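You operate a simulated robot arm through the tools that you are given. There is no shell and no other tool. Be economical: measure what you need, move in short steps, check, and stop when the job is done.

You are at the controls of a simulated two-armed robot. One attempt, no reset.

TASK
Put the clamped tube back in the white stand; glass aside, light off.
Fine: hold the tube, it must not drop; it goes in the stand's free pocket; leave the clamp open.

It is judged by the outcome, as a careful person would: the job done as asked, and still so three seconds after it is handed in. It fails if anything else is knocked over, pushed out of place, dropped, spilled or broken.

THE ROBOT
Two 7-joint arms with two-finger parallel grippers on one trunk, on a base that drives. Base frame: it is fixed to the floor where the robot stands at the start and does not move with it; the origin is under the middle of the robot, x ahead of it, y to its left, z up. Units: mm, degrees, N and s.
The left shoulder is at the start at [70, 163, 1195], the right one opposite. With the tool pointing down near the work surface each hand reaches from about 380 to 880 mm from the robot's upright axis, wherever it stands, measured 20 degrees to its own side. Places, roughly: sliding glass [500, 0, 900]; clamp lever [400, -200, 900]; middle pocket of the white tube stand [600, -400, 800]; black light switch [400, 0, 700]. Payload 3.43 kg a hand.
The TCP of each hand is the grasp point between the finger pads, 34 mm short of the fingertips. In the tool frame z runs along the fingers and y along their closing line. Largest opening 128 mm; finger width 24, thickness 12; the body of the gripper, 48 by 130 mm, starts 96 mm behind the TCP.
Orientation is told as [roll, pitch, yaw] about the base's x, y, z axes, in that order, counted from this pose: with the fingers straight down and closing along the base's y, the tool's x points along the base's -x, its y along +y and its z along -z.

THE INTERFACE
- The arms move only by the tool step_arm. It takes "left_increments", "right_increments" or both (then of equal length, played together; a hand with none holds still); each is a list of rows, each an object of numbers (a shift or turn left out is 0, a gripper value left out holds the last): "tx", "ty", "tz": the shift along the base's x, y, z in units of 50 mm (1.0 is 50 mm); "wx", "wy", "wz": the turn, a rotation vector about the base's x, y, z in units of 5 degrees (1.0 is 5 degrees); "fingers": the gripper command, from -1 (fully open) to 1 (shut), values between in proportion. In form: [{"tx": .., "ty": .., "tz": .., "wx": .., "wy": .., "wz": .., "fingers": ..}, ...]. A call has 1 to 12 rows; each row shifts and turns the commanded pose from where the row before left it. A call with a number of a shift or a turn outside -1 to 1 is refused whole. Rows are played at 5 a second. More than 50 mm and 8.6 degrees between two rows, or a gripper value outside its range, and nothing of the call is played. Where a pose cannot be reached the arm comes as near as it can. A force on the tool above 40 N (or 10 N above the force at the start of the call, whichever is more), or a blocked arm, ends the call early, and 0.2 s more pass. Each finger travels about 153 mm/s and halts on what it meets, pressing with about 36 N; the grip force reading is that of the motor and also rises with nothing between the fingers. The clock runs only during rows and for 0.2 s after the last one: add rows that do not move to give the fingers time. It gives the time, the measured TCP pose, the force on the tool (base axes), the opening and the grip force at its end, in the units of the frame above (readings bear some noise).
- Cameras (640 x 400 px; columns grow to the right, rows downward): "scene" is now at [130.6, -8, 1406.3]; the picture's right is [-0.08, -1.00, 0.00], its down [-0.71, 0.05, -0.70] and it looks along [0.70, -0.05, -0.71] (base axes); focal length 230 px, centre (320, 200). "left" rides on the left gripper at [76, 11, -160] in its tool frame; the picture's right is [-0.15, 0.99, 0.00], its down [-0.88, -0.13, -0.46] and it looks along [-0.45, -0.07, 0.89] (tool axes); focal length 234 px, centre (320, 200). "right" rides on the right gripper at [76, -11, -160] in its tool frame; the picture's right is [0.15, 0.99, 0.00], its down [-0.88, 0.13, -0.46] and it looks along [-0.45, 0.07, 0.89] (tool axes); focal length 234 px, centre (320, 200). There is no depth. A picture from a camera that has moved, and an enlarged one, comes with that camera's place and axes in the base frame and with its lens.
- camera(camera): a new picture of that camera. The clock stands still meanwhile.
- slide_trunk(by): slides the trunk up (or, below 0, down) by that many mm; the arms and the scene camera ride with it, the base frame stays. It gives what a move gives, with no picture.
- base_move(legs): drives the robot by 1 to 6 legs, each [ahead, left, turn to the left] in mm, mm and degrees, along the robot's own axes; the way and the turn of a leg run together, so that a leg with both is an arc; at most 1500 mm and 180 degrees a leg. The arms and the cameras ride along, it lands a little off, and it stops where it bumps. It gives what a move gives.
- head_to(pan, tilt): turns the head with the scene camera to pan (to the left, within 86 degrees either way) and tilt (down, from -29 to 69), counted from straight ahead of the robot. It gives what a move gives.
- close_up(camera, box): a new picture of the part [left, top, right, bottom] of that camera's present view, enlarged. The clock stands still meanwhile.
- sign_off(): hands the job in; it is judged then, once.

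Work in short steps. Places have to be worked out from the pictures, the camera data and where the tool is seen: move nearer, look again, correct. Check each grasp and each placing, and mend what went wrong. You have 120 turns and 88 pictures in all, those below and enlarged ones among them. Open the grippers and draw the arms clear of the work before you hand the job in, unless the task says otherwise; then end with one line.

The tools are called after ">>>" as name(argument=value, ...) on one line, values as JSON. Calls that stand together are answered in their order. step_arm: Moves the arms, as the interface text tells. Its arguments: {"type":"object","properties":{"left_increments":{"type":"array","items":{"type":"object","properties":{"tx":{"type":"number"},"ty":{"type":"number"},"tz":{"type":"number"},"wx":{"type":"number"},"wy":{"type":"number"},"wz":{"type":"number"},"fingers":{"type":"number"}}}},"right_increments":{"type":"array","items":{"type":"object","properties":{"tx":{"type":"number"},"ty":{"type":"number"},"tz":{"type":"number"},"wx":{"type":"number"},"wy":{"type":"number"},"wz":{"type":"number"},"fingers":{"type":"number"}}}}},"required":[]} The other tools are called the same way: slide_trunk (by) slides the trunk up or down; base_move (legs) drives the base; head_to (pan, tilt) turns the head that bears the scene camera; camera (camera) takes a picture; close_up (camera, box) takes an enlarged picture of a part of a camera's view; sign_off () hands the job in.

At the start:

```text
time: 0.0
left_position: [504.6, 132.2, 1206.1]
left_ee_rot: [0.0, 0.0, 0.1]
left_force: [1.0, -0.8, 0.0]
left_opening: 127.8
left_finger_force: 0.1
right_position: [450.6, -263.8, 1230.4]
right_ee_rot: [0.0, 0.0, 0.0]
right_force: [-0.2, 0.2, 0.4]
right_opening: 128.1
right_finger_force: 0.0
trunk travel left (down, up): [-675.0, 265.0]
robot x, y, heading: [-2.9, 1.1, -0.0]
head pan, tilt: [-4.3, 45.5]
```

scene: 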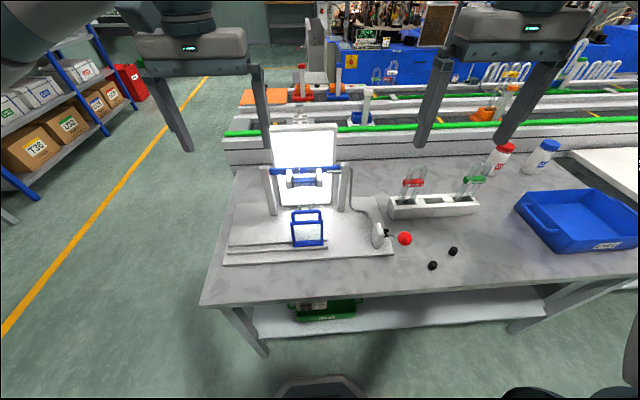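
right: 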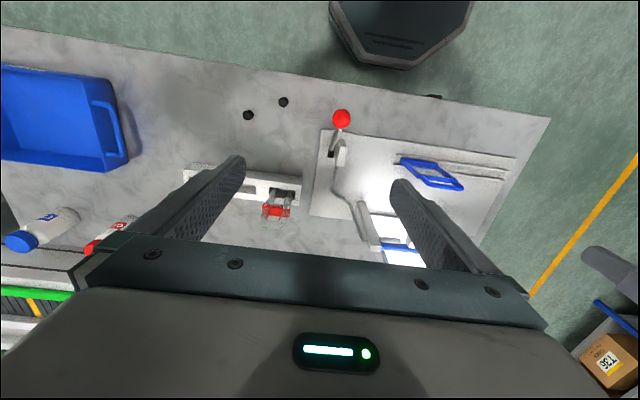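
left: 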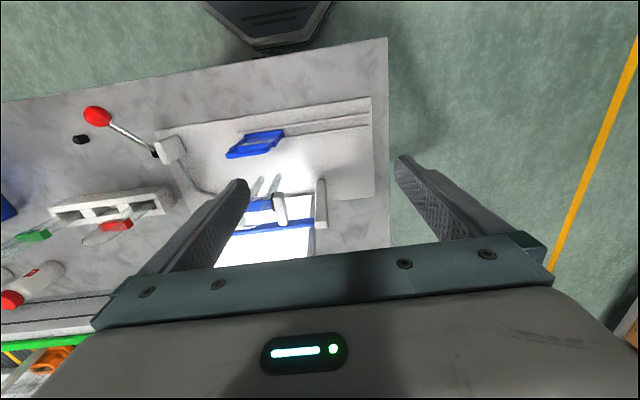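

I'll begin with enlarged views of the fixture and the stand to understand the parts.

>>> close_up(camera="scene", box=[210, 110, 430, 270])

>>> close_up(camera="scene", box=[360, 130, 560, 280])

>>> close_up(camera="left", box=[60, 80, 400, 280])

```text
2.50 times, centred on (320, 190) of scene
camera zoom: at [130.6, -8.0, 1406.3], right [-0.08, -1.0, 0.0], down [-0.71, 0.05, -0.7], along [0.7, -0.05, -0.71], focal length 574 px, centre (320, 225)
```

zoom: 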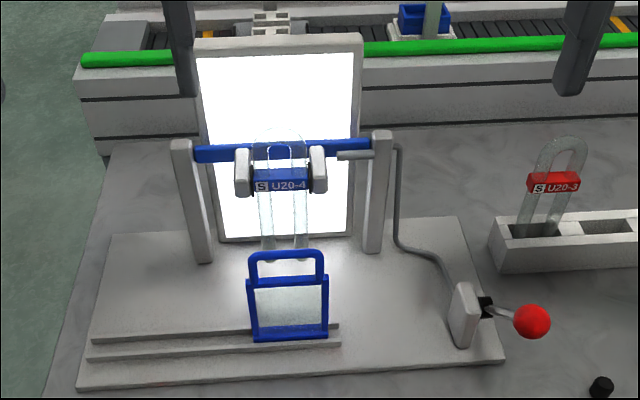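

```text
2.67 times, centred on (460, 205) of scene
camera zoom: at [130.6, -8.0, 1406.3], right [-0.08, -1.0, 0.0], down [-0.71, 0.05, -0.7], along [0.7, -0.05, -0.71], focal length 612 px, centre (-53, 187)
```

zoom: 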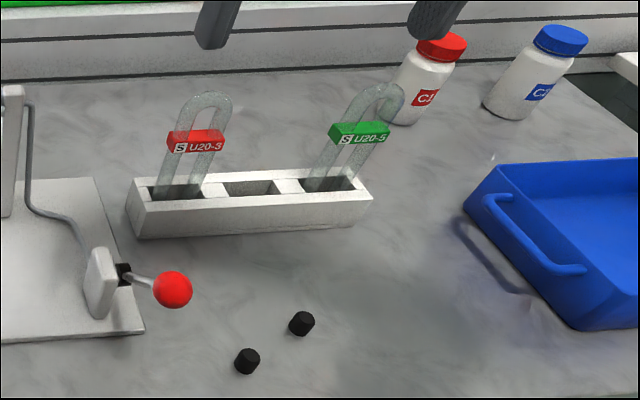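

```text
1.88 times, centred on (230, 180) of left
camera zoom: at [428.7, 143.3, 1365.4], right [0.14, 0.99, 0.0], down [0.88, -0.13, 0.46], along [0.45, -0.07, -0.89], focal length 441 px, centre (489, 238)
```

zoom: 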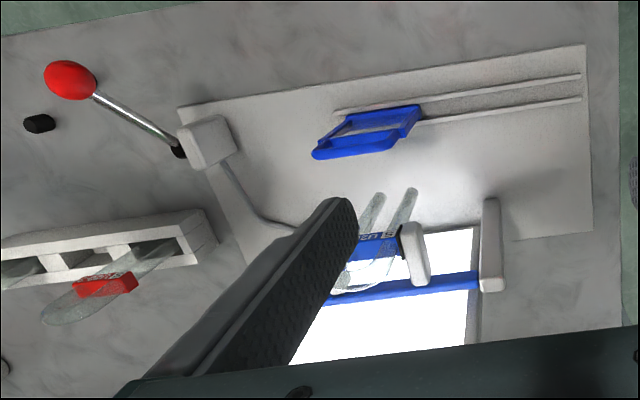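

The tube (U20-4) hangs in the clamp behind the sliding glass, and the free pocket is the middle one. Next I look down at the table's front edge for the switch, and enlarge the lever.

>>> close_up(camera="right", box=[290, 80, 530, 230])

>>> close_up(camera="scene", box=[260, 140, 360, 210])

```text
2.67 times, centred on (410, 155) of right
camera zoom: at [373.9, -275.3, 1389.9], right [-0.15, 0.99, 0.0], down [0.88, 0.13, 0.46], along [0.45, 0.07, -0.89], focal length 624 px, centre (80, 320)
```

zoom: 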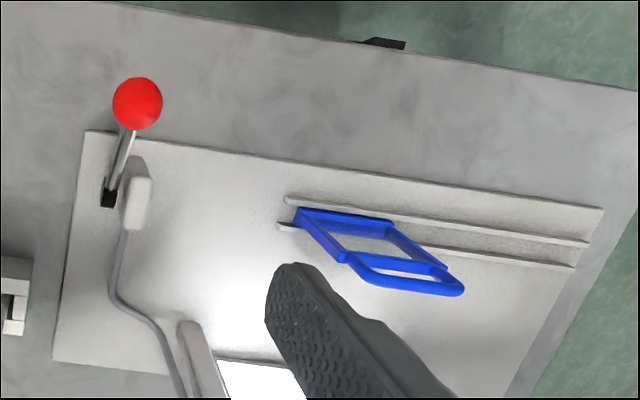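

```text
5.71 times, centred on (310, 175) of scene
camera zoom: at [130.6, -8.0, 1406.3], right [-0.08, -1.0, 0.0], down [-0.71, 0.05, -0.7], along [0.7, -0.05, -0.71], focal length 1312 px, centre (377, 343)
```

zoom: 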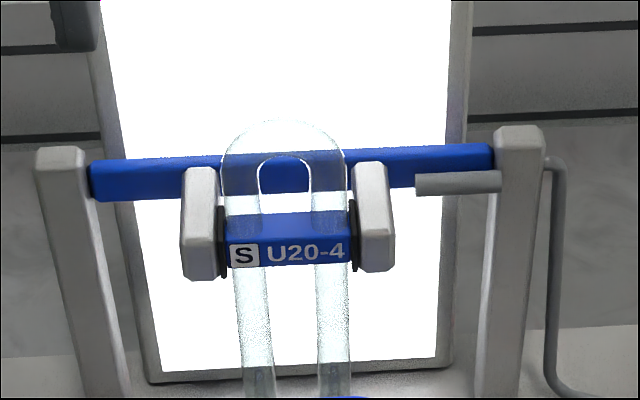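

Triangulating: ball ≈ (427,-228,961) with pivot ≈ (519,-230,864); tube ≈ (603,0), z 874–1067; glass ≈ (523,0,900). Something dark sits under the table's front edge near (370,-5), so I tilt the head down to see it.

>>> head_to(pan=0, tilt=69)

>>> camera(camera="scene")

```text
time: 0.9
left_position: [503.7, 131.9, 1205.5]
left_ee_rot: [0.1, 0.1, 0.2]
left_force: [0.3, 0.5, -0.6]
left_opening: 128.0
left_finger_force: 0.0
right_position: [449.0, -263.9, 1230.4]
right_ee_rot: [-0.1, 0.0, 0.0]
right_force: [-0.4, 0.6, 0.5]
right_opening: 127.9
right_finger_force: 0.0
trunk travel left (down, up): [-675.0, 265.0]
robot x, y, heading: [-0.4, -1.8, -0.1]
head pan, tilt: [0.0, 68.8]
```

```text
79 pictures are left
camera scene: at [105.9, -1.8, 1378.3], right [0.0, -1.0, 0.0], down [-0.93, 0.0, -0.36], along [0.36, 0.0, -0.93], focal length 230 px, centre (320, 200)
```

scene: 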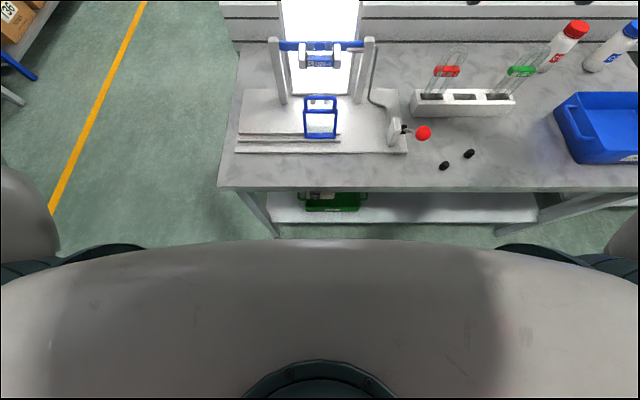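

The switch is hidden under the front edge from here. I back the base off 450 mm to see the table's front face.

>>> base_move(legs=[[-450, 0, 0]])

>>> slide_trunk(by=-300)

>>> head_to(pan=0, tilt=30)

>>> camera(camera="scene")

```text
time: 3.6
left_position: [55.6, 131.1, 1205.5]
left_ee_rot: [0.1, 0.1, 0.0]
left_force: [1.0, -0.6, -0.3]
left_opening: 127.9
left_finger_force: 0.0
right_position: [-1.2, -264.7, 1228.5]
right_ee_rot: [0.0, 0.1, -0.2]
right_force: [0.1, -0.4, 0.3]
right_opening: 127.9
right_finger_force: 0.2
trunk travel left (down, up): [-675.0, 265.0]
robot x, y, heading: [-448.9, 2.1, -0.4]
head pan, tilt: [0.0, 68.8]
```

```text
time: 6.6
left_position: [54.9, 131.0, 905.6]
left_ee_rot: [0.0, 0.0, -0.1]
left_force: [-0.2, 0.4, -0.7]
left_opening: 127.9
left_finger_force: 0.1
right_position: [-2.2, -264.3, 928.8]
right_ee_rot: [0.0, 0.0, -0.2]
right_force: [0.1, 0.4, 0.0]
right_opening: 128.1
right_finger_force: 0.0
trunk travel left (down, up): [-375.0, 565.0]
robot x, y, heading: [-452.6, 0.3, -0.5]
head pan, tilt: [0.0, 68.8]
```

```text
time: 7.7
left_position: [52.7, 130.6, 905.2]
left_ee_rot: [0.0, 0.0, 0.0]
left_force: [-0.2, -0.5, -0.5]
left_opening: 128.2
left_finger_force: 0.1
right_position: [-1.7, -263.7, 929.7]
right_ee_rot: [0.0, 0.0, -0.1]
right_force: [0.4, -0.8, 0.4]
right_opening: 128.0
right_finger_force: 0.0
trunk travel left (down, up): [-375.0, 565.0]
robot x, y, heading: [-450.7, 2.2, -0.2]
head pan, tilt: [0.0, 30.0]
```

```text
78 pictures are left
camera scene: at [-311.0, -1.5, 1129.6], right [0.0, -1.0, 0.0], down [-0.5, 0.0, -0.87], along [0.87, 0.0, -0.5], focal length 230 px, centre (320, 200)
```

scene: 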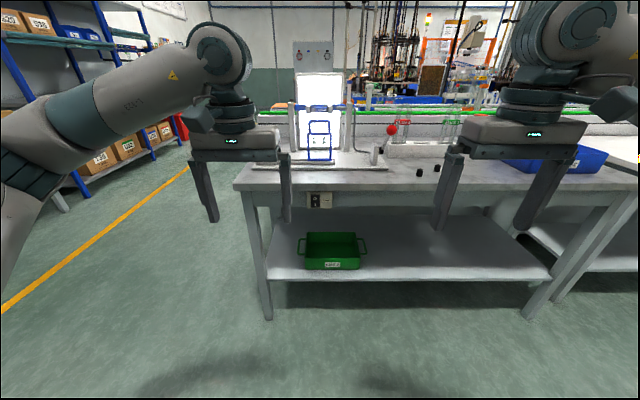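

A black switch shows on the front apron; I enlarge it and the fixture from this side.

>>> close_up(camera="scene", box=[290, 180, 354, 220])

>>> close_up(camera="scene", box=[240, 70, 440, 195])

```text
10.00 times, centred on (322, 200) of scene
camera zoom: at [-311.0, -1.5, 1129.6], right [0.0, -1.0, 0.0], down [-0.5, 0.0, -0.87], along [0.87, 0.0, -0.5], focal length 2295 px, centre (300, 200)
```

zoom: 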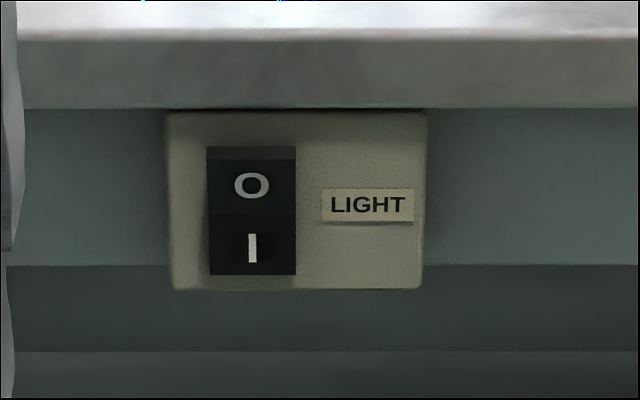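

```text
3.20 times, centred on (340, 132) of scene
camera zoom: at [-311.0, -1.5, 1129.6], right [0.0, -1.0, 0.0], down [-0.5, 0.0, -0.87], along [0.87, 0.0, -0.5], focal length 734 px, centre (256, 416)
```

zoom: 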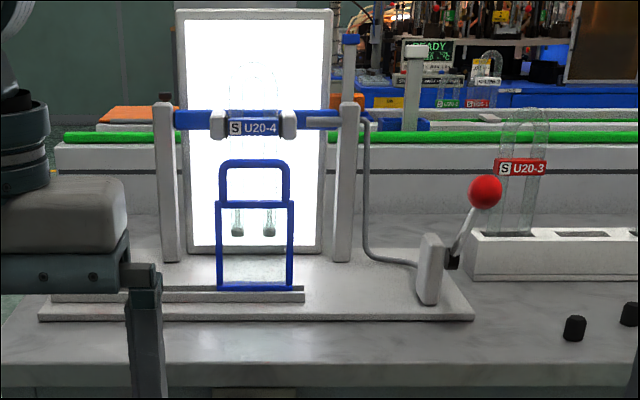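

The rocker has O on top proud, so it is on; O sits at about (360, 15, 751). I close the left fingers and turn the left tool forward in two calls, stopping well short of the switch.

>>> step_arm(left_increments=[{"wy": -1, "tz": -0.17, "ty": -0.13, "tx": 0.1, "fingers": 1}, {"wy": -1, "tz": -0.17, "ty": -0.13, "tx": 0.1}, {"wy": -1, "tz": -0.17, "ty": -0.13, "tx": 0.1}, {"wy": -1, "tz": -0.17, "ty": -0.13, "tx": 0.1}, {"wy": -1, "tz": -0.17, "ty": -0.13, "tx": 0.1}, {"wy": -1, "tz": -0.17, "ty": -0.13, "tx": 0.1}, {"wy": -1, "tz": -0.17, "ty": -0.13, "tx": 0.1}, {"wy": -1, "tz": -0.17, "ty": -0.13, "tx": 0.1}, {"wy": -1, "tz": -0.17, "ty": -0.13, "tx": 0.1}])

>>> step_arm(left_increments=[{"wy": -1, "tz": -0.17, "ty": -0.13, "tx": 0.1}, {"wy": -1, "tz": -0.17, "ty": -0.13, "tx": 0.1}, {"wy": -1, "tz": -0.17, "ty": -0.13, "tx": 0.1}, {"wy": -1, "tz": -0.17, "ty": -0.13, "tx": 0.1}, {"wy": -1, "tz": -0.17, "ty": -0.13, "tx": 0.1}, {"wy": -1, "tz": -0.17, "ty": -0.13, "tx": 0.1}, {"wy": -1, "tz": -0.17, "ty": -0.13, "tx": 0.1}, {"wy": -1, "tz": -0.17, "ty": -0.13, "tx": 0.1}, {"wy": -1, "tz": -0.17, "ty": -0.13, "tx": 0.1}, {}, {}])

>>> camera(camera="scene")

>>> camera(camera="left")

```text
time: 9.7
left_position: [98.9, 72.3, 827.4]
left_ee_rot: [0.0, -45.0, -0.1]
left_force: [-0.5, 0.4, -0.2]
left_opening: 0.0
left_finger_force: 33.3
right_position: [-2.9, -264.4, 930.2]
right_ee_rot: [0.0, 0.1, -0.2]
right_force: [0.2, -0.8, -0.4]
right_opening: 128.1
right_finger_force: 0.1
trunk travel left (down, up): [-375.0, 565.0]
robot x, y, heading: [-452.6, 2.0, -0.4]
head pan, tilt: [0.0, 30.0]
```

```text
time: 12.1
left_position: [142.9, 13.7, 752.0]
left_ee_rot: [104.7, -89.9, -104.6]
left_force: [-0.3, -0.2, 0.5]
left_opening: 0.0
left_finger_force: 33.0
right_position: [-2.4, -264.6, 929.6]
right_ee_rot: [-0.1, 0.0, -0.2]
right_force: [0.4, -0.4, -0.8]
right_opening: 128.2
right_finger_force: 0.0
trunk travel left (down, up): [-375.0, 565.0]
robot x, y, heading: [-452.6, 1.2, -0.3]
head pan, tilt: [0.0, 30.0]
```

```text
75 pictures are left
camera scene: at [-311.1, -2.0, 1129.7], right [0.0, -1.0, 0.0], down [-0.5, 0.0, -0.87], along [0.87, 0.0, -0.5], focal length 230 px, centre (320, 200)
```

scene: 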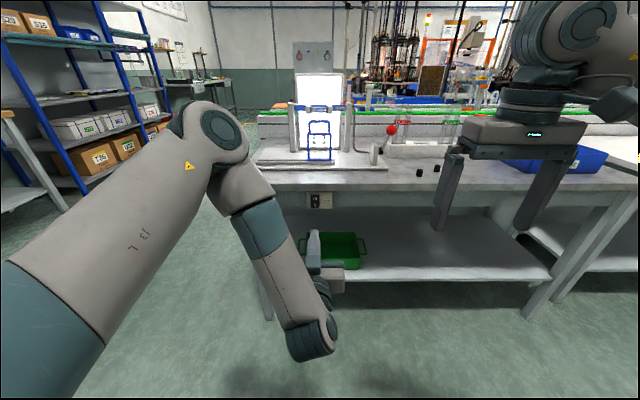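

```text
74 pictures are left
camera left: at [-16.4, 25.0, 676.7], right [0.0, 0.99, 0.15], down [-0.46, -0.13, 0.88], along [0.89, -0.07, 0.45], focal length 234 px, centre (320, 200)
```

left: 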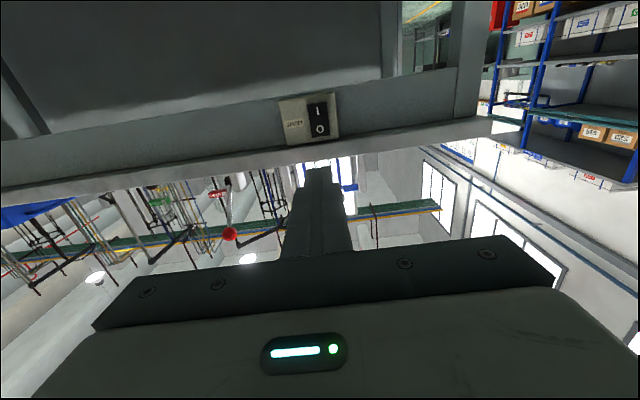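

Both views put O at about (360, 13, 748), in line with the tip. I advance 150 mm and look again.

>>> step_arm(left_increments=[{"tx": 0.75}, {"tx": 0.75}, {"tx": 0.75}, {"tx": 0.75}, {}])

>>> close_up(camera="left", box=[240, 60, 400, 260])

>>> close_up(camera="scene", box=[280, 170, 360, 230])

```text
time: 13.2
left_position: [294.9, 13.9, 751.9]
left_ee_rot: [52.7, -89.9, -52.6]
left_force: [-0.4, -0.2, -0.6]
left_opening: 0.2
left_finger_force: 32.8
right_position: [-3.1, -263.3, 929.9]
right_ee_rot: [0.0, 0.0, -0.2]
right_force: [0.4, 0.4, -0.7]
right_opening: 128.1
right_finger_force: 0.1
trunk travel left (down, up): [-375.0, 565.0]
robot x, y, heading: [-450.2, -0.1, -0.7]
head pan, tilt: [0.0, 30.0]
```

```text
2.00 times, centred on (320, 160) of left
camera zoom: at [134.5, 24.9, 676.6], right [0.0, 0.99, 0.15], down [-0.45, -0.13, 0.88], along [0.89, -0.07, 0.45], focal length 468 px, centre (320, 280)
```

zoom: 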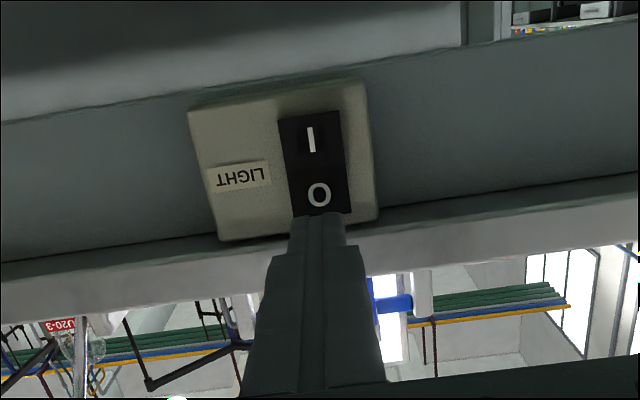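

```text
6.67 times, centred on (320, 200) of scene
camera zoom: at [-311.1, -1.5, 1129.7], right [0.0, -1.0, 0.0], down [-0.5, 0.0, -0.87], along [0.87, 0.0, -0.5], focal length 1530 px, centre (320, 200)
```

zoom: 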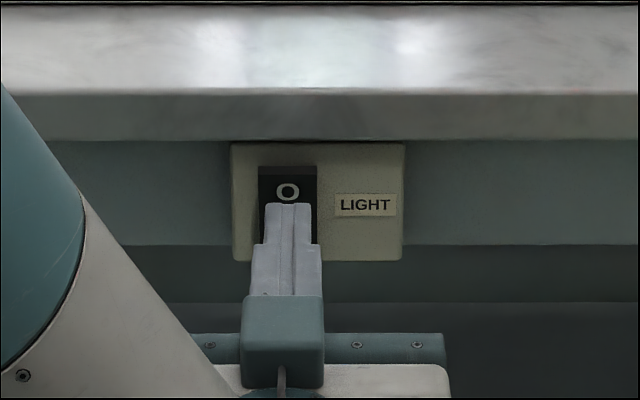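

Aligned: O ≈ (366, 14, 746). I press forward in 10 mm steps.

>>> step_arm(left_increments=[{"tx": 0.2, "tz": -0.04}, {"tx": 0.2}, {"tx": 0.2}, {"tx": 0.2}, {"tx": 0.2}])

>>> close_up(camera="scene", box=[240, 70, 440, 230])

```text
time: 14.5
left_position: [334.4, 8.7, 754.0]
left_ee_rot: [20.3, -89.5, -19.8]
left_force: [-22.8, 5.5, 9.4]
left_opening: 0.2
left_finger_force: 32.9
left hand out of reach, approached as far as the arm can: row 2, 4
right_position: [-7.4, -261.4, 933.3]
right_ee_rot: [0.0, -0.2, 0.0]
right_force: [0.6, 1.3, -0.1]
right_opening: 127.8
right_finger_force: 0.1
trunk travel left (down, up): [-375.0, 565.0]
robot x, y, heading: [-452.8, 2.6, -0.2]
head pan, tilt: [0.0, 30.0]
stopped in row 5 (left hand): the force on the tool passed its limit (the readings are from after the stop); the commanded pose is now the measured one
```

```text
2.50 times, centred on (340, 150) of scene
camera zoom: at [-315.7, -0.7, 1130.4], right [0.0, -1.0, 0.0], down [-0.5, 0.0, -0.87], along [0.87, 0.0, -0.5], focal length 574 px, centre (270, 325)
```

zoom: 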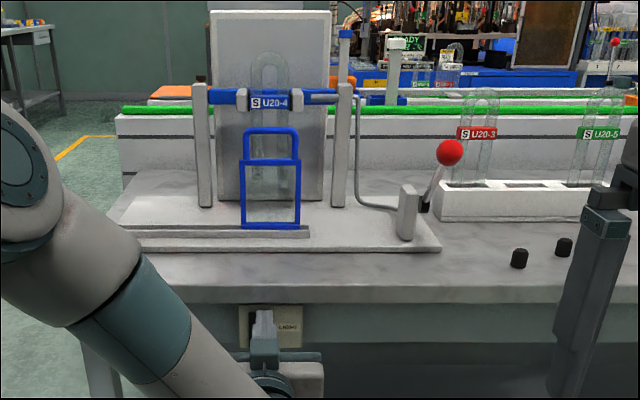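

The light is off. I draw the left hand straight back and turn the tool down again.

>>> step_arm(left_increments=[{"tx": -0.8}, {"tx": -0.8}, {"tx": -0.8}, {"tx": -0.8}, {"tx": -0.8}, {"wy": 1, "tz": 0.17, "ty": 0.13, "tx": -0.1}, {"wy": 1, "tz": 0.17, "ty": 0.13, "tx": -0.1}, {"wy": 1, "tz": 0.17, "ty": 0.13, "tx": -0.1}, {"wy": 1, "tz": 0.17, "ty": 0.13, "tx": -0.1}, {"wy": 1, "tz": 0.17, "ty": 0.13, "tx": -0.1}, {"wy": 1, "tz": 0.17, "ty": 0.13, "tx": -0.1}, {"wy": 1, "tz": 0.17, "ty": 0.13, "tx": -0.1}])

>>> step_arm(left_increments=[{"wy": 1, "tz": 0.17, "ty": 0.13, "tx": -0.1}, {"wy": 1, "tz": 0.17, "ty": 0.13, "tx": -0.1}, {"wy": 1, "tz": 0.17, "ty": 0.13, "tx": -0.1}, {"wy": 1, "tz": 0.17, "ty": 0.13, "tx": -0.1}, {"wy": 1, "tz": 0.17, "ty": 0.13, "tx": -0.1}, {"wy": 1, "tz": 0.17, "ty": 0.13, "tx": -0.1}, {"wy": 1, "tz": 0.17, "ty": 0.13, "tx": -0.1}, {"wy": 1, "tz": 0.17, "ty": 0.13, "tx": -0.1}, {"wy": 1, "tz": 0.17, "ty": 0.13, "tx": -0.1}, {"wy": 1, "tz": 0.17, "ty": 0.13, "tx": -0.1}, {"wy": 1, "tz": 0.17, "ty": 0.13, "tx": -0.1}, {}])

>>> close_up(camera="scene", box=[290, 170, 370, 220])

>>> close_up(camera="scene", box=[270, 90, 430, 190])

```text
time: 17.1
left_position: [101.4, 51.9, 811.0]
left_ee_rot: [0.7, -54.1, -0.3]
left_force: [-0.3, 0.3, -0.3]
left_opening: 0.0
left_finger_force: 32.8
right_position: [-3.4, -263.4, 930.5]
right_ee_rot: [0.0, 0.0, -0.1]
right_force: [1.2, 1.3, 0.3]
right_opening: 128.3
right_finger_force: 0.1
trunk travel left (down, up): [-375.0, 565.0]
robot x, y, heading: [-453.1, 1.9, -0.2]
head pan, tilt: [0.0, 30.0]
```

```text
time: 19.7
left_position: [47.8, 125.8, 903.7]
left_ee_rot: [0.5, 0.9, -0.2]
left_force: [-0.6, 0.0, 0.0]
left_opening: 0.2
left_finger_force: 33.0
right_position: [-3.3, -263.1, 929.9]
right_ee_rot: [0.0, 0.0, -0.1]
right_force: [0.2, 0.7, 0.8]
right_opening: 128.1
right_finger_force: 0.1
trunk travel left (down, up): [-375.0, 565.0]
robot x, y, heading: [-450.6, -0.5, -0.1]
head pan, tilt: [0.0, 30.0]
```

```text
8.00 times, centred on (330, 195) of scene
camera zoom: at [-311.8, -1.3, 1129.7], right [0.0, -1.0, 0.0], down [-0.5, 0.0, -0.87], along [0.87, 0.0, -0.5], focal length 1836 px, centre (240, 240)
```

zoom: 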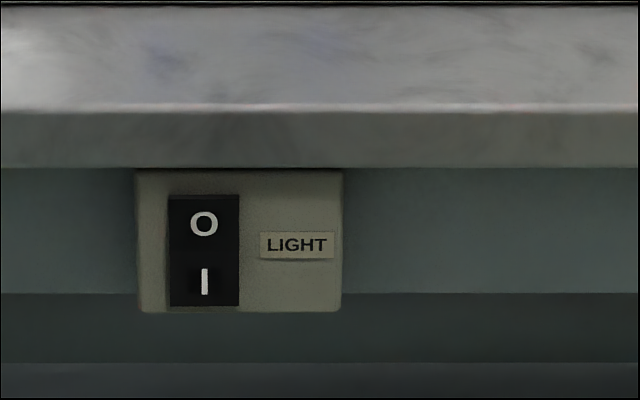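

```text
4.00 times, centred on (350, 140) of scene
camera zoom: at [-311.8, -1.3, 1129.7], right [0.0, -1.0, 0.0], down [-0.5, 0.0, -0.87], along [0.87, 0.0, -0.5], focal length 918 px, centre (200, 440)
```

zoom: 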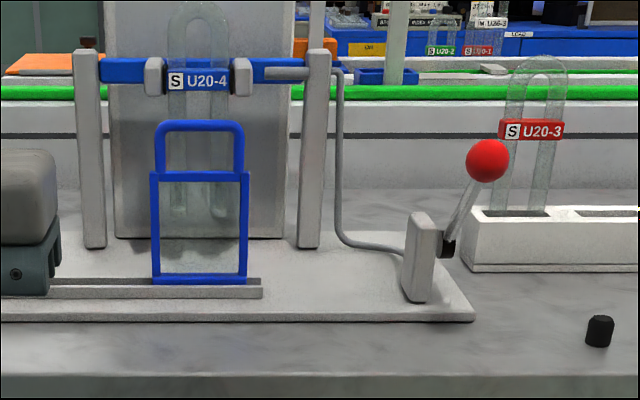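

The rocker is now on O. I raise the trunk and drive back to the table, then look down with the head.

>>> slide_trunk(by=300)

>>> base_move(legs=[[450, 0, 0]])

>>> head_to(pan=-5, tilt=45)

>>> step_arm(left_increments=[{"wz": 1, "fingers": -0.06}, {"wz": 1}, {"wz": 1}, {"wz": 1}, {"wz": 1}, {"wz": 1}, {"wz": 1}, {"wz": 1}, {"wz": 1}])

>>> camera(camera="scene")

```text
time: 22.7
left_position: [45.8, 124.3, 1204.6]
left_ee_rot: [0.5, 0.9, -0.2]
left_force: [-0.3, -0.1, -1.0]
left_opening: 0.1
left_finger_force: 33.4
right_position: [-3.0, -263.1, 1228.6]
right_ee_rot: [0.0, -0.1, -0.2]
right_force: [0.6, 0.2, 1.0]
right_opening: 127.8
right_finger_force: 0.0
trunk travel left (down, up): [-675.0, 265.0]
robot x, y, heading: [-450.3, 0.6, -0.1]
head pan, tilt: [0.0, 30.0]
```

```text
time: 25.4
left_position: [494.9, 124.8, 1205.1]
left_ee_rot: [0.5, 0.8, 0.0]
left_force: [-0.1, 0.4, -0.6]
left_opening: 0.0
left_finger_force: 32.6
right_position: [446.9, -263.5, 1230.2]
right_ee_rot: [0.0, 0.0, 0.0]
right_force: [-0.3, 0.5, -0.2]
right_opening: 127.9
right_finger_force: 0.1
trunk travel left (down, up): [-675.0, 265.0]
robot x, y, heading: [-3.4, -0.0, 0.2]
head pan, tilt: [0.0, 30.0]
```

```text
time: 26.2
left_position: [495.6, 124.4, 1203.9]
left_ee_rot: [0.5, 0.8, -0.1]
left_force: [0.7, 0.7, 0.4]
left_opening: 0.3
left_finger_force: 33.2
right_position: [446.6, -263.6, 1230.2]
right_ee_rot: [0.1, 0.0, -0.1]
right_force: [-0.3, 0.0, -0.1]
right_opening: 127.9
right_finger_force: 0.2
trunk travel left (down, up): [-675.0, 265.0]
robot x, y, heading: [-3.0, -0.6, -0.1]
head pan, tilt: [-5.0, 45.0]
```

```text
time: 28.2
left_position: [496.4, 123.0, 1204.5]
left_ee_rot: [0.5, 0.8, 44.9]
left_force: [-0.9, 0.8, -0.5]
left_opening: 67.7
left_finger_force: 0.0
right_position: [447.0, -263.0, 1230.2]
right_ee_rot: [0.0, 0.0, 0.0]
right_force: [0.2, 0.2, -0.5]
right_opening: 128.1
right_finger_force: 0.0
trunk travel left (down, up): [-675.0, 265.0]
robot x, y, heading: [1.8, -1.6, -0.3]
head pan, tilt: [-5.0, 45.0]
```

```text
68 pictures are left
camera scene: at [127.9, -8.7, 1407.1], right [-0.09, -1.0, 0.0], down [-0.7, 0.06, -0.71], along [0.7, -0.06, -0.71], focal length 230 px, centre (320, 200)
```

scene: 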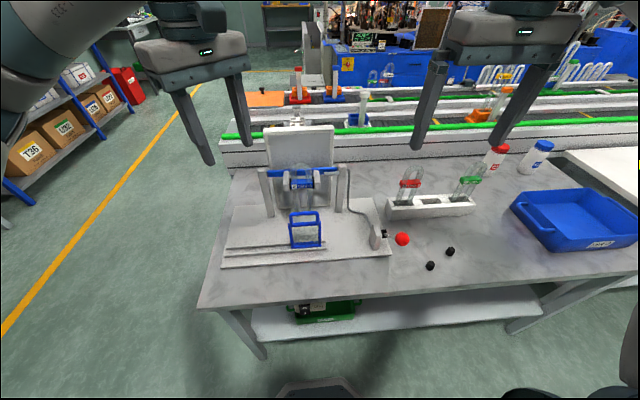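

The left fingers open to 68 mm and turn well; I finish the yaw to 90° and come over the glass handle at about (515, 0) at height 1120.

>>> step_arm(left_increments=[{"wz": 1, "tx": 0.04, "ty": -0.27, "wx": -0.1, "wy": -0.16}, {"wz": 1, "tx": 0.04, "ty": -0.27}, {"wz": 1, "tx": 0.04, "ty": -0.27}, {"wz": 1, "tx": 0.04, "ty": -0.27}, {"wz": 1, "tx": 0.04, "ty": -0.27, "tz": -0.3}, {"wz": 1, "tx": 0.04, "ty": -0.27, "tz": -0.3}, {"wz": 1, "tx": 0.04, "ty": -0.27, "tz": -0.3}, {"wz": 1, "tx": 0.04, "ty": -0.27, "tz": -0.3}, {"wz": 1, "tx": 0.04, "ty": -0.27, "tz": -0.3}, {"tz": -0.2}, {}])

>>> camera(camera="left")

>>> close_up(camera="scene", box=[220, 110, 420, 270])

```text
time: 30.6
left_position: [512.9, 1.6, 1120.0]
left_ee_rot: [-0.4, 0.6, 89.9]
left_force: [-0.1, 0.7, -0.2]
left_opening: 67.8
left_finger_force: 0.1
right_position: [446.1, -263.7, 1228.9]
right_ee_rot: [0.1, 0.0, 0.0]
right_force: [-0.1, 0.1, 0.0]
right_opening: 128.1
right_finger_force: 0.1
trunk travel left (down, up): [-675.0, 265.0]
robot x, y, heading: [-0.5, 2.0, -0.1]
head pan, tilt: [-5.0, 45.0]
```

```text
67 pictures are left
camera left: at [500.8, -71.3, 1279.8], right [-0.99, 0.15, -0.01], down [0.13, 0.89, 0.45], along [0.07, 0.44, -0.89], focal length 234 px, centre (320, 200)
```

left: 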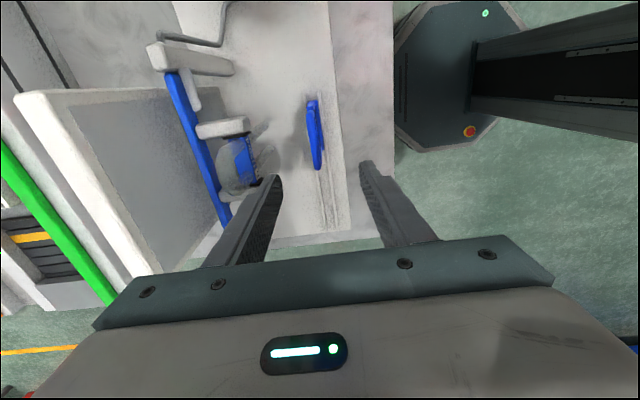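

```text
2.50 times, centred on (320, 190) of scene
camera zoom: at [127.9, -9.0, 1407.1], right [-0.09, -1.0, 0.0], down [-0.7, 0.06, -0.71], along [0.7, -0.06, -0.71], focal length 574 px, centre (320, 225)
```

zoom: 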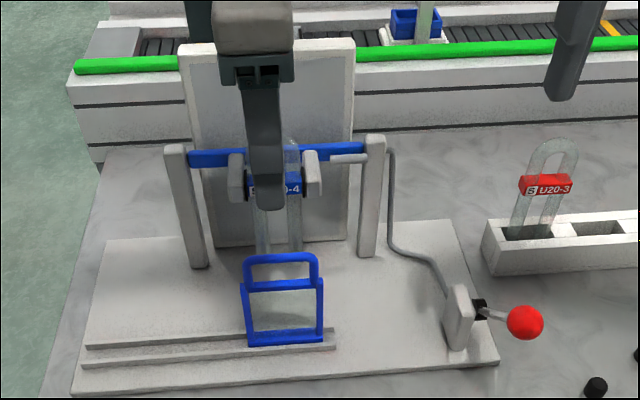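

The handle's top bar lies at x ≈ 518, z ≈ 968. I shift to x 519 and lower to z 960, astride the handle.

>>> step_arm(left_increments=[{"tx": 0.12, "tz": -0.5}, {"tz": -0.5}, {"tz": -0.5}, {"tz": -0.5}, {"tz": -0.4}, {}])

>>> close_up(camera="scene", box=[220, 130, 420, 270])

>>> camera(camera="left")

```text
time: 32.0
left_position: [519.6, 2.3, 999.6]
left_ee_rot: [-0.6, 0.6, 89.9]
left_force: [1.0, -0.7, 0.1]
left_opening: 67.6
left_finger_force: 0.1
right_position: [447.0, -263.0, 1229.2]
right_ee_rot: [-0.1, 0.0, 0.0]
right_force: [-0.4, 0.3, 0.2]
right_opening: 128.2
right_finger_force: 0.0
trunk travel left (down, up): [-675.0, 265.0]
robot x, y, heading: [-1.8, -1.5, -0.2]
head pan, tilt: [-5.0, 45.0]
```

```text
2.86 times, centred on (320, 200) of scene
camera zoom: at [127.8, -8.9, 1407.1], right [-0.09, -1.0, 0.0], down [-0.7, 0.06, -0.71], along [0.7, -0.06, -0.71], focal length 656 px, centre (320, 200)
```

zoom: 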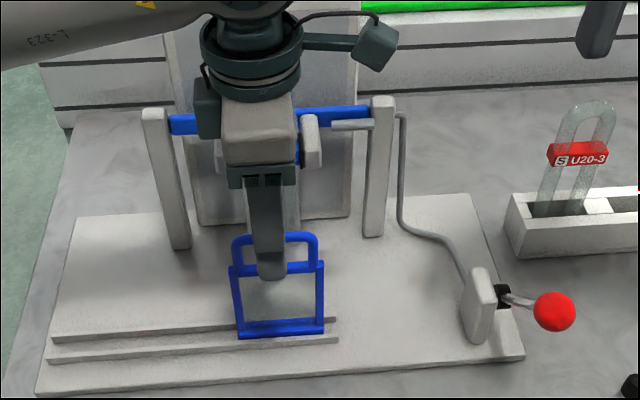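

```text
64 pictures are left
camera left: at [506.9, -71.3, 1160.4], right [-0.99, 0.15, -0.01], down [0.13, 0.89, 0.45], along [0.08, 0.44, -0.89], focal length 234 px, centre (320, 200)
```

left: 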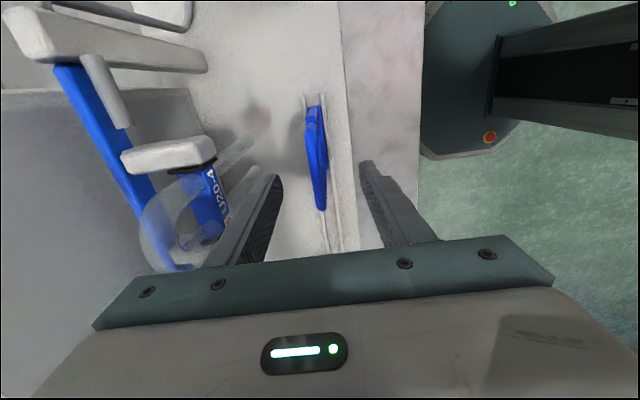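

Handle is centred between the fingers. I lower another 40 mm and close.

>>> step_arm(left_increments=[{"tz": -0.4}, {"tz": -0.4}, {"fingers": 1}, {}, {}, {}])

>>> close_up(camera="scene", box=[220, 130, 420, 270])

```text
time: 33.4
left_position: [524.0, 3.3, 959.0]
left_ee_rot: [-0.6, 0.7, 90.0]
left_force: [19.8, 0.4, 9.5]
left_opening: 9.9
left_finger_force: 43.9
right_position: [448.1, -262.8, 1228.3]
right_ee_rot: [0.0, 0.0, 0.0]
right_force: [0.1, -0.4, -0.8]
right_opening: 128.1
right_finger_force: 0.0
trunk travel left (down, up): [-675.0, 265.0]
robot x, y, heading: [1.2, -0.6, -0.1]
head pan, tilt: [-5.0, 45.0]
```

```text
2.86 times, centred on (320, 200) of scene
camera zoom: at [130.7, -8.7, 1406.9], right [-0.09, -1.0, 0.0], down [-0.71, 0.06, -0.71], along [0.7, -0.06, -0.71], focal length 656 px, centre (320, 200)
```

zoom: 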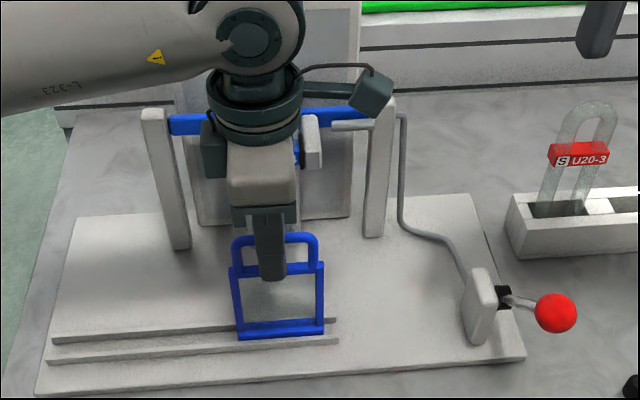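

The handle (10 mm) is gripped with a 20 N side load, so I relieve x by 4 mm while sliding left.

>>> step_arm(left_increments=[{"tx": 0.08}, {"ty": 0.3}, {"ty": 0.3}, {"ty": 0.3}, {"ty": 0.3}, {}])

>>> close_up(camera="scene", box=[220, 130, 420, 270])

```text
time: 34.8
left_position: [522.9, 63.2, 959.9]
left_ee_rot: [-0.4, 0.6, 89.9]
left_force: [-7.9, 0.0, 2.4]
left_opening: 9.7
left_finger_force: 43.8
right_position: [444.9, -263.1, 1230.6]
right_ee_rot: [0.0, -0.1, 0.1]
right_force: [0.9, 0.7, 0.5]
right_opening: 128.0
right_finger_force: 0.0
trunk travel left (down, up): [-675.0, 265.0]
robot x, y, heading: [-0.8, -1.3, 0.1]
head pan, tilt: [-5.0, 45.0]
```

```text
2.86 times, centred on (320, 200) of scene
camera zoom: at [126.6, -8.6, 1407.2], right [-0.09, -1.0, 0.0], down [-0.7, 0.06, -0.71], along [0.7, -0.06, -0.71], focal length 656 px, centre (320, 200)
```

zoom: 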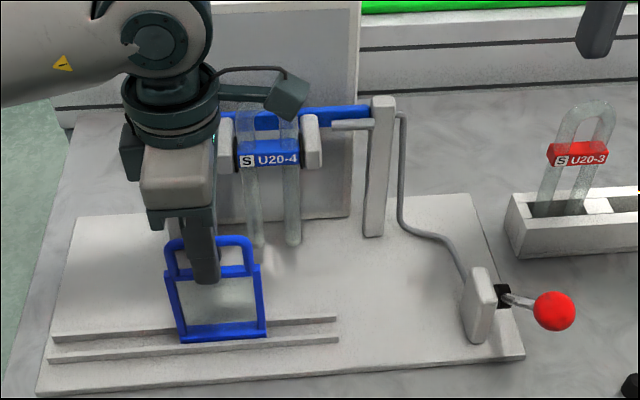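

It slides freely. I continue 100 mm more to the left.

>>> step_arm(left_increments=[{"ty": 0.4}, {"ty": 0.4}, {"ty": 0.4}, {"ty": 0.4}, {"ty": 0.4}, {}])

>>> close_up(camera="scene", box=[200, 130, 400, 270])

```text
time: 36.2
left_position: [523.0, 164.5, 958.3]
left_ee_rot: [-0.5, 0.6, 89.9]
left_force: [-12.0, 1.4, -1.6]
left_opening: 10.0
left_finger_force: 43.8
right_position: [445.2, -262.1, 1229.5]
right_ee_rot: [0.0, -0.1, -0.1]
right_force: [-1.2, 0.8, 0.7]
right_opening: 128.1
right_finger_force: 0.0
trunk travel left (down, up): [-675.0, 265.0]
robot x, y, heading: [-2.1, 1.4, 0.1]
head pan, tilt: [-5.0, 45.0]
```

```text
2.86 times, centred on (300, 200) of scene
camera zoom: at [126.5, -8.5, 1407.2], right [-0.09, -1.0, 0.0], down [-0.7, 0.06, -0.71], along [0.7, -0.06, -0.71], focal length 656 px, centre (377, 200)
```

zoom: 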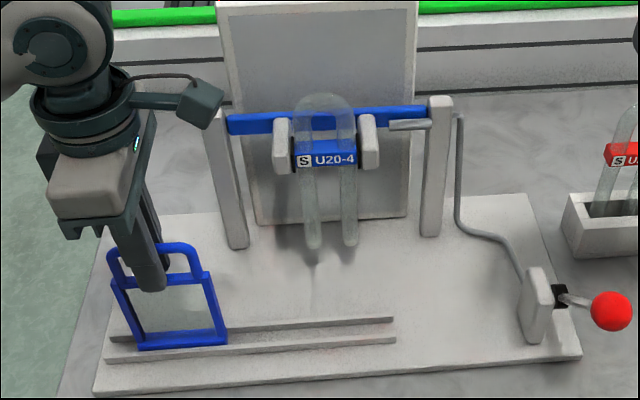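

The glass is fully aside. I release it and rise straight up.

>>> step_arm(left_increments=[{"fingers": -0.06}, {}, {}, {"tz": 0.6}, {"tz": 0.8}, {"tz": 0.8}, {"tz": 0.8}, {"tz": 0.8}, {"tz": 0.2}, {}])

>>> step_arm(left_increments=[{"ty": -0.8, "tx": 0.3}, {"ty": -0.8, "tx": 0.3}, {"ty": -0.8, "tx": 0.3}, {"ty": -0.8, "tx": 0.3}, {}])

>>> camera(camera="left")

>>> close_up(camera="scene", box=[200, 110, 400, 270])

```text
time: 38.4
left_position: [522.7, 162.5, 1159.6]
left_ee_rot: [-0.4, 0.6, 90.0]
left_force: [-0.4, 0.4, 0.2]
left_opening: 67.6
left_finger_force: 0.2
right_position: [447.4, -262.9, 1229.9]
right_ee_rot: [0.0, 0.0, 0.0]
right_force: [-0.2, 0.2, -0.1]
right_opening: 128.3
right_finger_force: 0.0
trunk travel left (down, up): [-675.0, 265.0]
robot x, y, heading: [-4.2, 2.3, -0.1]
head pan, tilt: [-5.0, 45.0]
```

```text
time: 39.6
left_position: [582.4, 5.3, 1159.3]
left_ee_rot: [-0.5, 0.8, 89.9]
left_force: [0.8, 0.7, -0.6]
left_opening: 67.7
left_finger_force: 0.1
right_position: [445.8, -261.6, 1230.1]
right_ee_rot: [-0.1, -0.1, 0.0]
right_force: [0.4, 0.0, 0.6]
right_opening: 127.9
right_finger_force: 0.0
trunk travel left (down, up): [-675.0, 265.0]
robot x, y, heading: [0.1, 2.2, 0.2]
head pan, tilt: [-5.0, 45.0]
```

```text
60 pictures are left
camera left: at [569.9, -68.7, 1320.2], right [-0.99, 0.15, -0.01], down [0.13, 0.89, 0.45], along [0.07, 0.44, -0.89], focal length 234 px, centre (320, 200)
```

left: 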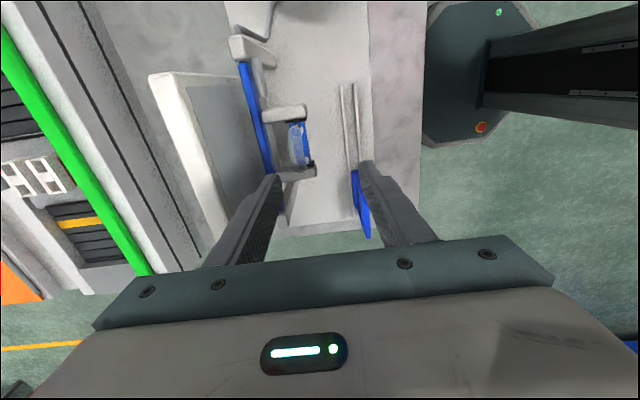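

```text
2.50 times, centred on (300, 190) of scene
camera zoom: at [127.5, -7.2, 1407.1], right [-0.09, -1.0, 0.0], down [-0.7, 0.06, -0.71], along [0.7, -0.06, -0.71], focal length 574 px, centre (370, 225)
```

zoom: 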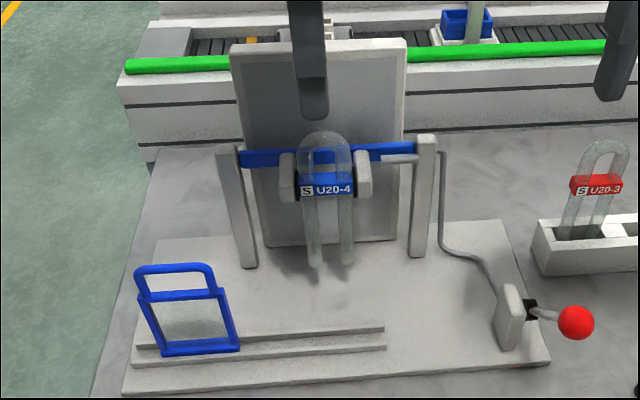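

Zooming on the tube in the hand camera to find its x and y accurately.

>>> close_up(camera="left", box=[220, 60, 380, 190])

```text
3.08 times, centred on (300, 125) of left
camera zoom: at [569.9, -68.7, 1320.2], right [-0.99, 0.15, -0.01], down [0.13, 0.89, 0.45], along [0.07, 0.44, -0.89], focal length 720 px, centre (382, 431)
```

zoom: 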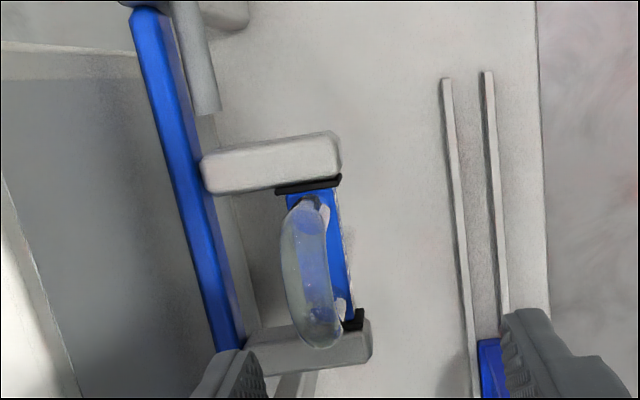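

The tube's crown is at about (608, -4, 1058), the bar's front at x ≈ 650. I narrow the fingers to 50 mm, align above and lower to z ≈ 1085 for a check.

>>> step_arm(left_increments=[{"tx": 0.25, "ty": -0.1, "wx": 0.1, "wy": -0.15, "fingers": 0.22}, {"tx": 0.25, "ty": -0.09}, {"tz": -0.5}, {"tz": -0.5}, {"tz": -0.5}, {}])

>>> close_up(camera="left", box=[200, 60, 400, 220])

>>> close_up(camera="scene", box=[240, 110, 380, 220])

```text
time: 41.0
left_position: [608.3, -6.4, 1083.8]
left_ee_rot: [-1.2, 0.1, 89.9]
left_force: [0.0, 0.6, 0.5]
left_opening: 49.8
left_finger_force: 0.1
right_position: [446.3, -263.9, 1231.3]
right_ee_rot: [-0.1, 0.1, 0.0]
right_force: [0.3, 0.1, -1.1]
right_opening: 128.2
right_finger_force: 0.0
trunk travel left (down, up): [-675.0, 265.0]
robot x, y, heading: [0.1, 1.1, 0.0]
head pan, tilt: [-5.0, 45.0]
```

```text
2.50 times, centred on (300, 140) of left
camera zoom: at [593.3, -81.6, 1243.5], right [-0.99, 0.15, -0.02], down [0.12, 0.88, 0.46], along [0.09, 0.45, -0.89], focal length 585 px, centre (370, 350)
```

zoom: 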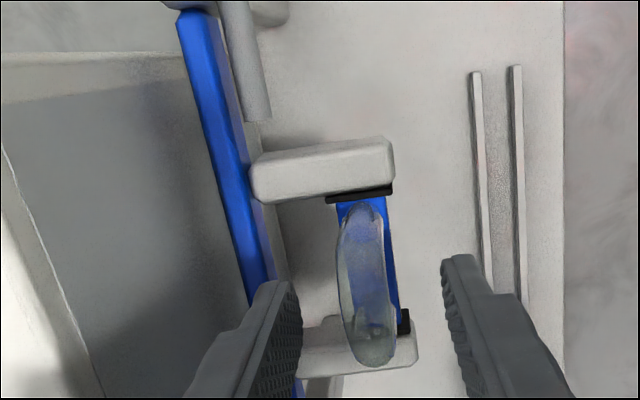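

```text
3.64 times, centred on (310, 165) of scene
camera zoom: at [127.7, -9.0, 1407.1], right [-0.09, -1.0, 0.0], down [-0.7, 0.06, -0.71], along [0.7, -0.06, -0.71], focal length 835 px, centre (356, 327)
```

zoom: 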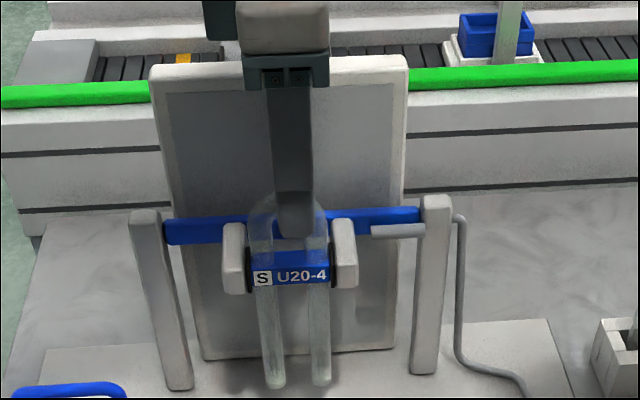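

Fingers straddle the crown well (tube y ≈ -3). I level the tool, lower to z 1048 and check before closing.

>>> step_arm(left_increments=[{"tx": 0.03, "ty": 0.07, "wy": 0.24}, {"tz": -0.24}, {"tz": -0.24}, {"tz": -0.24}, {}])

>>> close_up(camera="scene", box=[240, 110, 380, 220])

>>> close_up(camera="left", box=[200, 60, 400, 220])

```text
time: 42.2
left_position: [611.2, -3.9, 1047.6]
left_ee_rot: [0.0, 0.1, 89.9]
left_force: [-0.1, -0.4, -0.6]
left_opening: 49.9
left_finger_force: 0.1
right_position: [447.0, -264.4, 1228.5]
right_ee_rot: [0.0, 0.1, 0.1]
right_force: [0.1, -0.3, 1.3]
right_opening: 127.9
right_finger_force: 0.2
trunk travel left (down, up): [-675.0, 265.0]
robot x, y, heading: [-7.9, -4.4, -0.1]
head pan, tilt: [-5.0, 45.0]
```

```text
3.64 times, centred on (310, 165) of scene
camera zoom: at [127.8, -8.9, 1407.1], right [-0.09, -1.0, 0.0], down [-0.7, 0.06, -0.71], along [0.7, -0.06, -0.71], focal length 835 px, centre (356, 327)
```

zoom: 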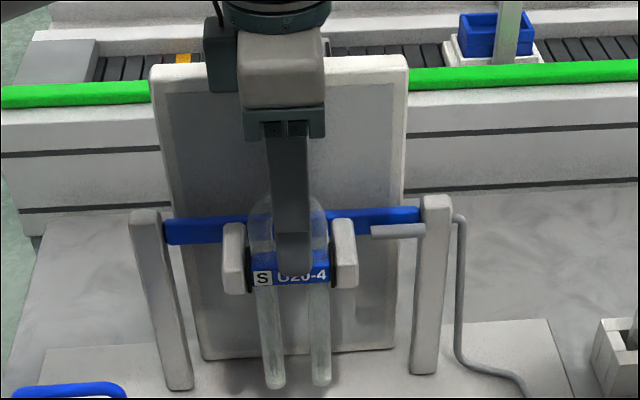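

```text
2.50 times, centred on (300, 140) of left
camera zoom: at [598.8, -78.6, 1208.0], right [-0.99, 0.15, 0.0], down [0.13, 0.88, 0.45], along [0.07, 0.45, -0.89], focal length 585 px, centre (370, 350)
```

zoom: 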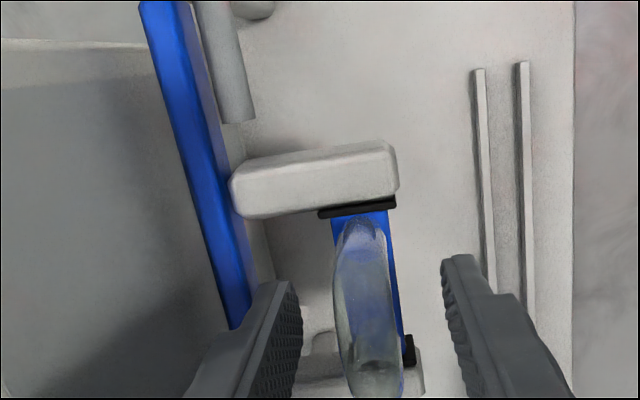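

Position is right and clear of pads and bar. I close on the crown.

>>> step_arm(left_increments=[{"fingers": 0.5}, {"fingers": 0.7}, {"fingers": 1}, {}, {}])

>>> close_up(camera="left", box=[200, 60, 400, 220])

```text
time: 43.4
left_position: [610.2, -3.4, 1048.6]
left_ee_rot: [0.0, 0.1, 89.9]
left_force: [1.6, -0.1, -0.7]
left_opening: 16.0
left_finger_force: 36.3
right_position: [447.2, -262.1, 1229.7]
right_ee_rot: [0.0, 0.1, 0.0]
right_force: [0.3, 0.5, -0.6]
right_opening: 127.9
right_finger_force: 0.0
trunk travel left (down, up): [-675.0, 265.0]
robot x, y, heading: [-1.1, 0.1, 0.2]
head pan, tilt: [-5.0, 45.0]
```

```text
2.50 times, centred on (300, 140) of left
camera zoom: at [599.2, -78.4, 1208.0], right [-0.99, 0.15, 0.0], down [0.13, 0.88, 0.45], along [0.07, 0.45, -0.89], focal length 585 px, centre (370, 350)
```

zoom: 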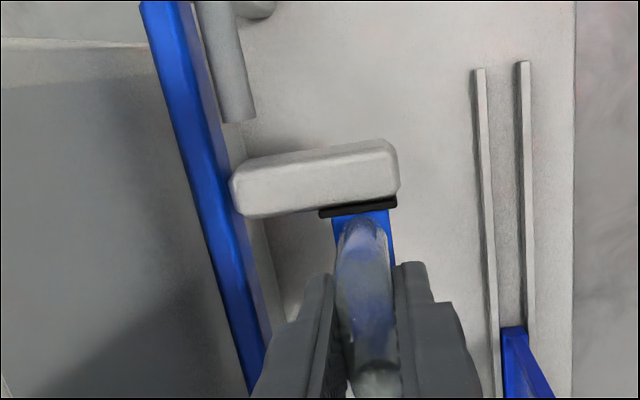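

The tube is held (16 mm, 36 N, no side load). Now the right hand: I move above the lever ball, estimated (427,-228,961), and look.

>>> step_arm(right_increments=[{"tx": -0.2, "ty": 0.35, "tz": -0.5}, {"tx": -0.2, "ty": 0.35, "tz": -0.5}, {"tz": -0.6}, {"tz": -0.6}, {}])

>>> camera(camera="right")

>>> camera(camera="scene")

```text
time: 44.6
left_position: [611.2, -4.2, 1047.2]
left_ee_rot: [0.0, 0.1, 89.9]
left_force: [1.2, 0.8, 0.8]
left_opening: 16.3
left_finger_force: 35.9
right_position: [427.1, -229.6, 1119.0]
right_ee_rot: [-0.1, 0.0, 0.0]
right_force: [0.8, 0.6, 0.3]
right_opening: 128.2
right_finger_force: 0.2
trunk travel left (down, up): [-675.0, 265.0]
robot x, y, heading: [-4.6, 1.8, -0.1]
head pan, tilt: [-5.0, 45.0]
```

```text
52 pictures are left
camera right: at [350.4, -240.0, 1279.3], right [-0.15, 0.99, 0.0], down [0.88, 0.13, 0.46], along [0.45, 0.07, -0.89], focal length 234 px, centre (320, 200)
```

right: 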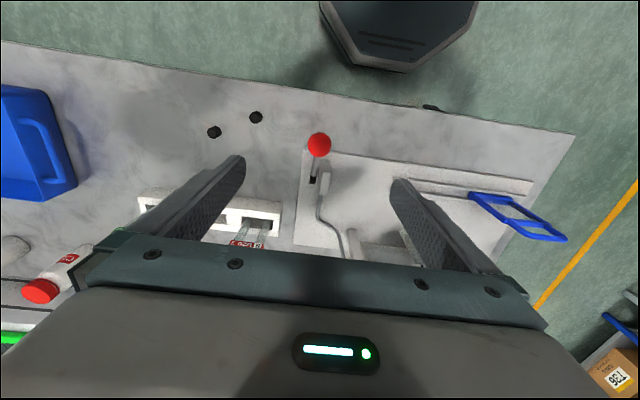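

```text
51 pictures are left
camera scene: at [128.0, -8.8, 1407.1], right [-0.09, -1.0, 0.0], down [-0.7, 0.06, -0.71], along [0.7, -0.06, -0.71], focal length 230 px, centre (320, 200)
```

scene: 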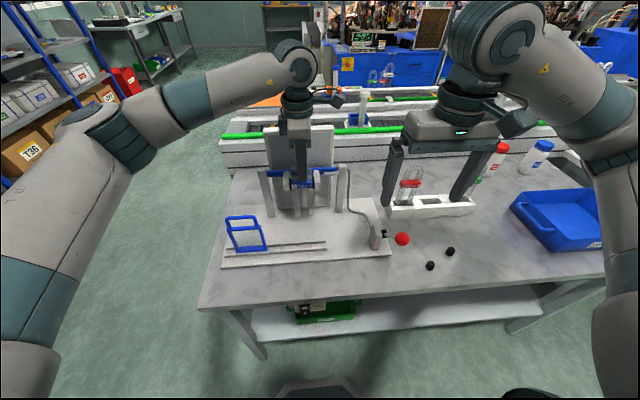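

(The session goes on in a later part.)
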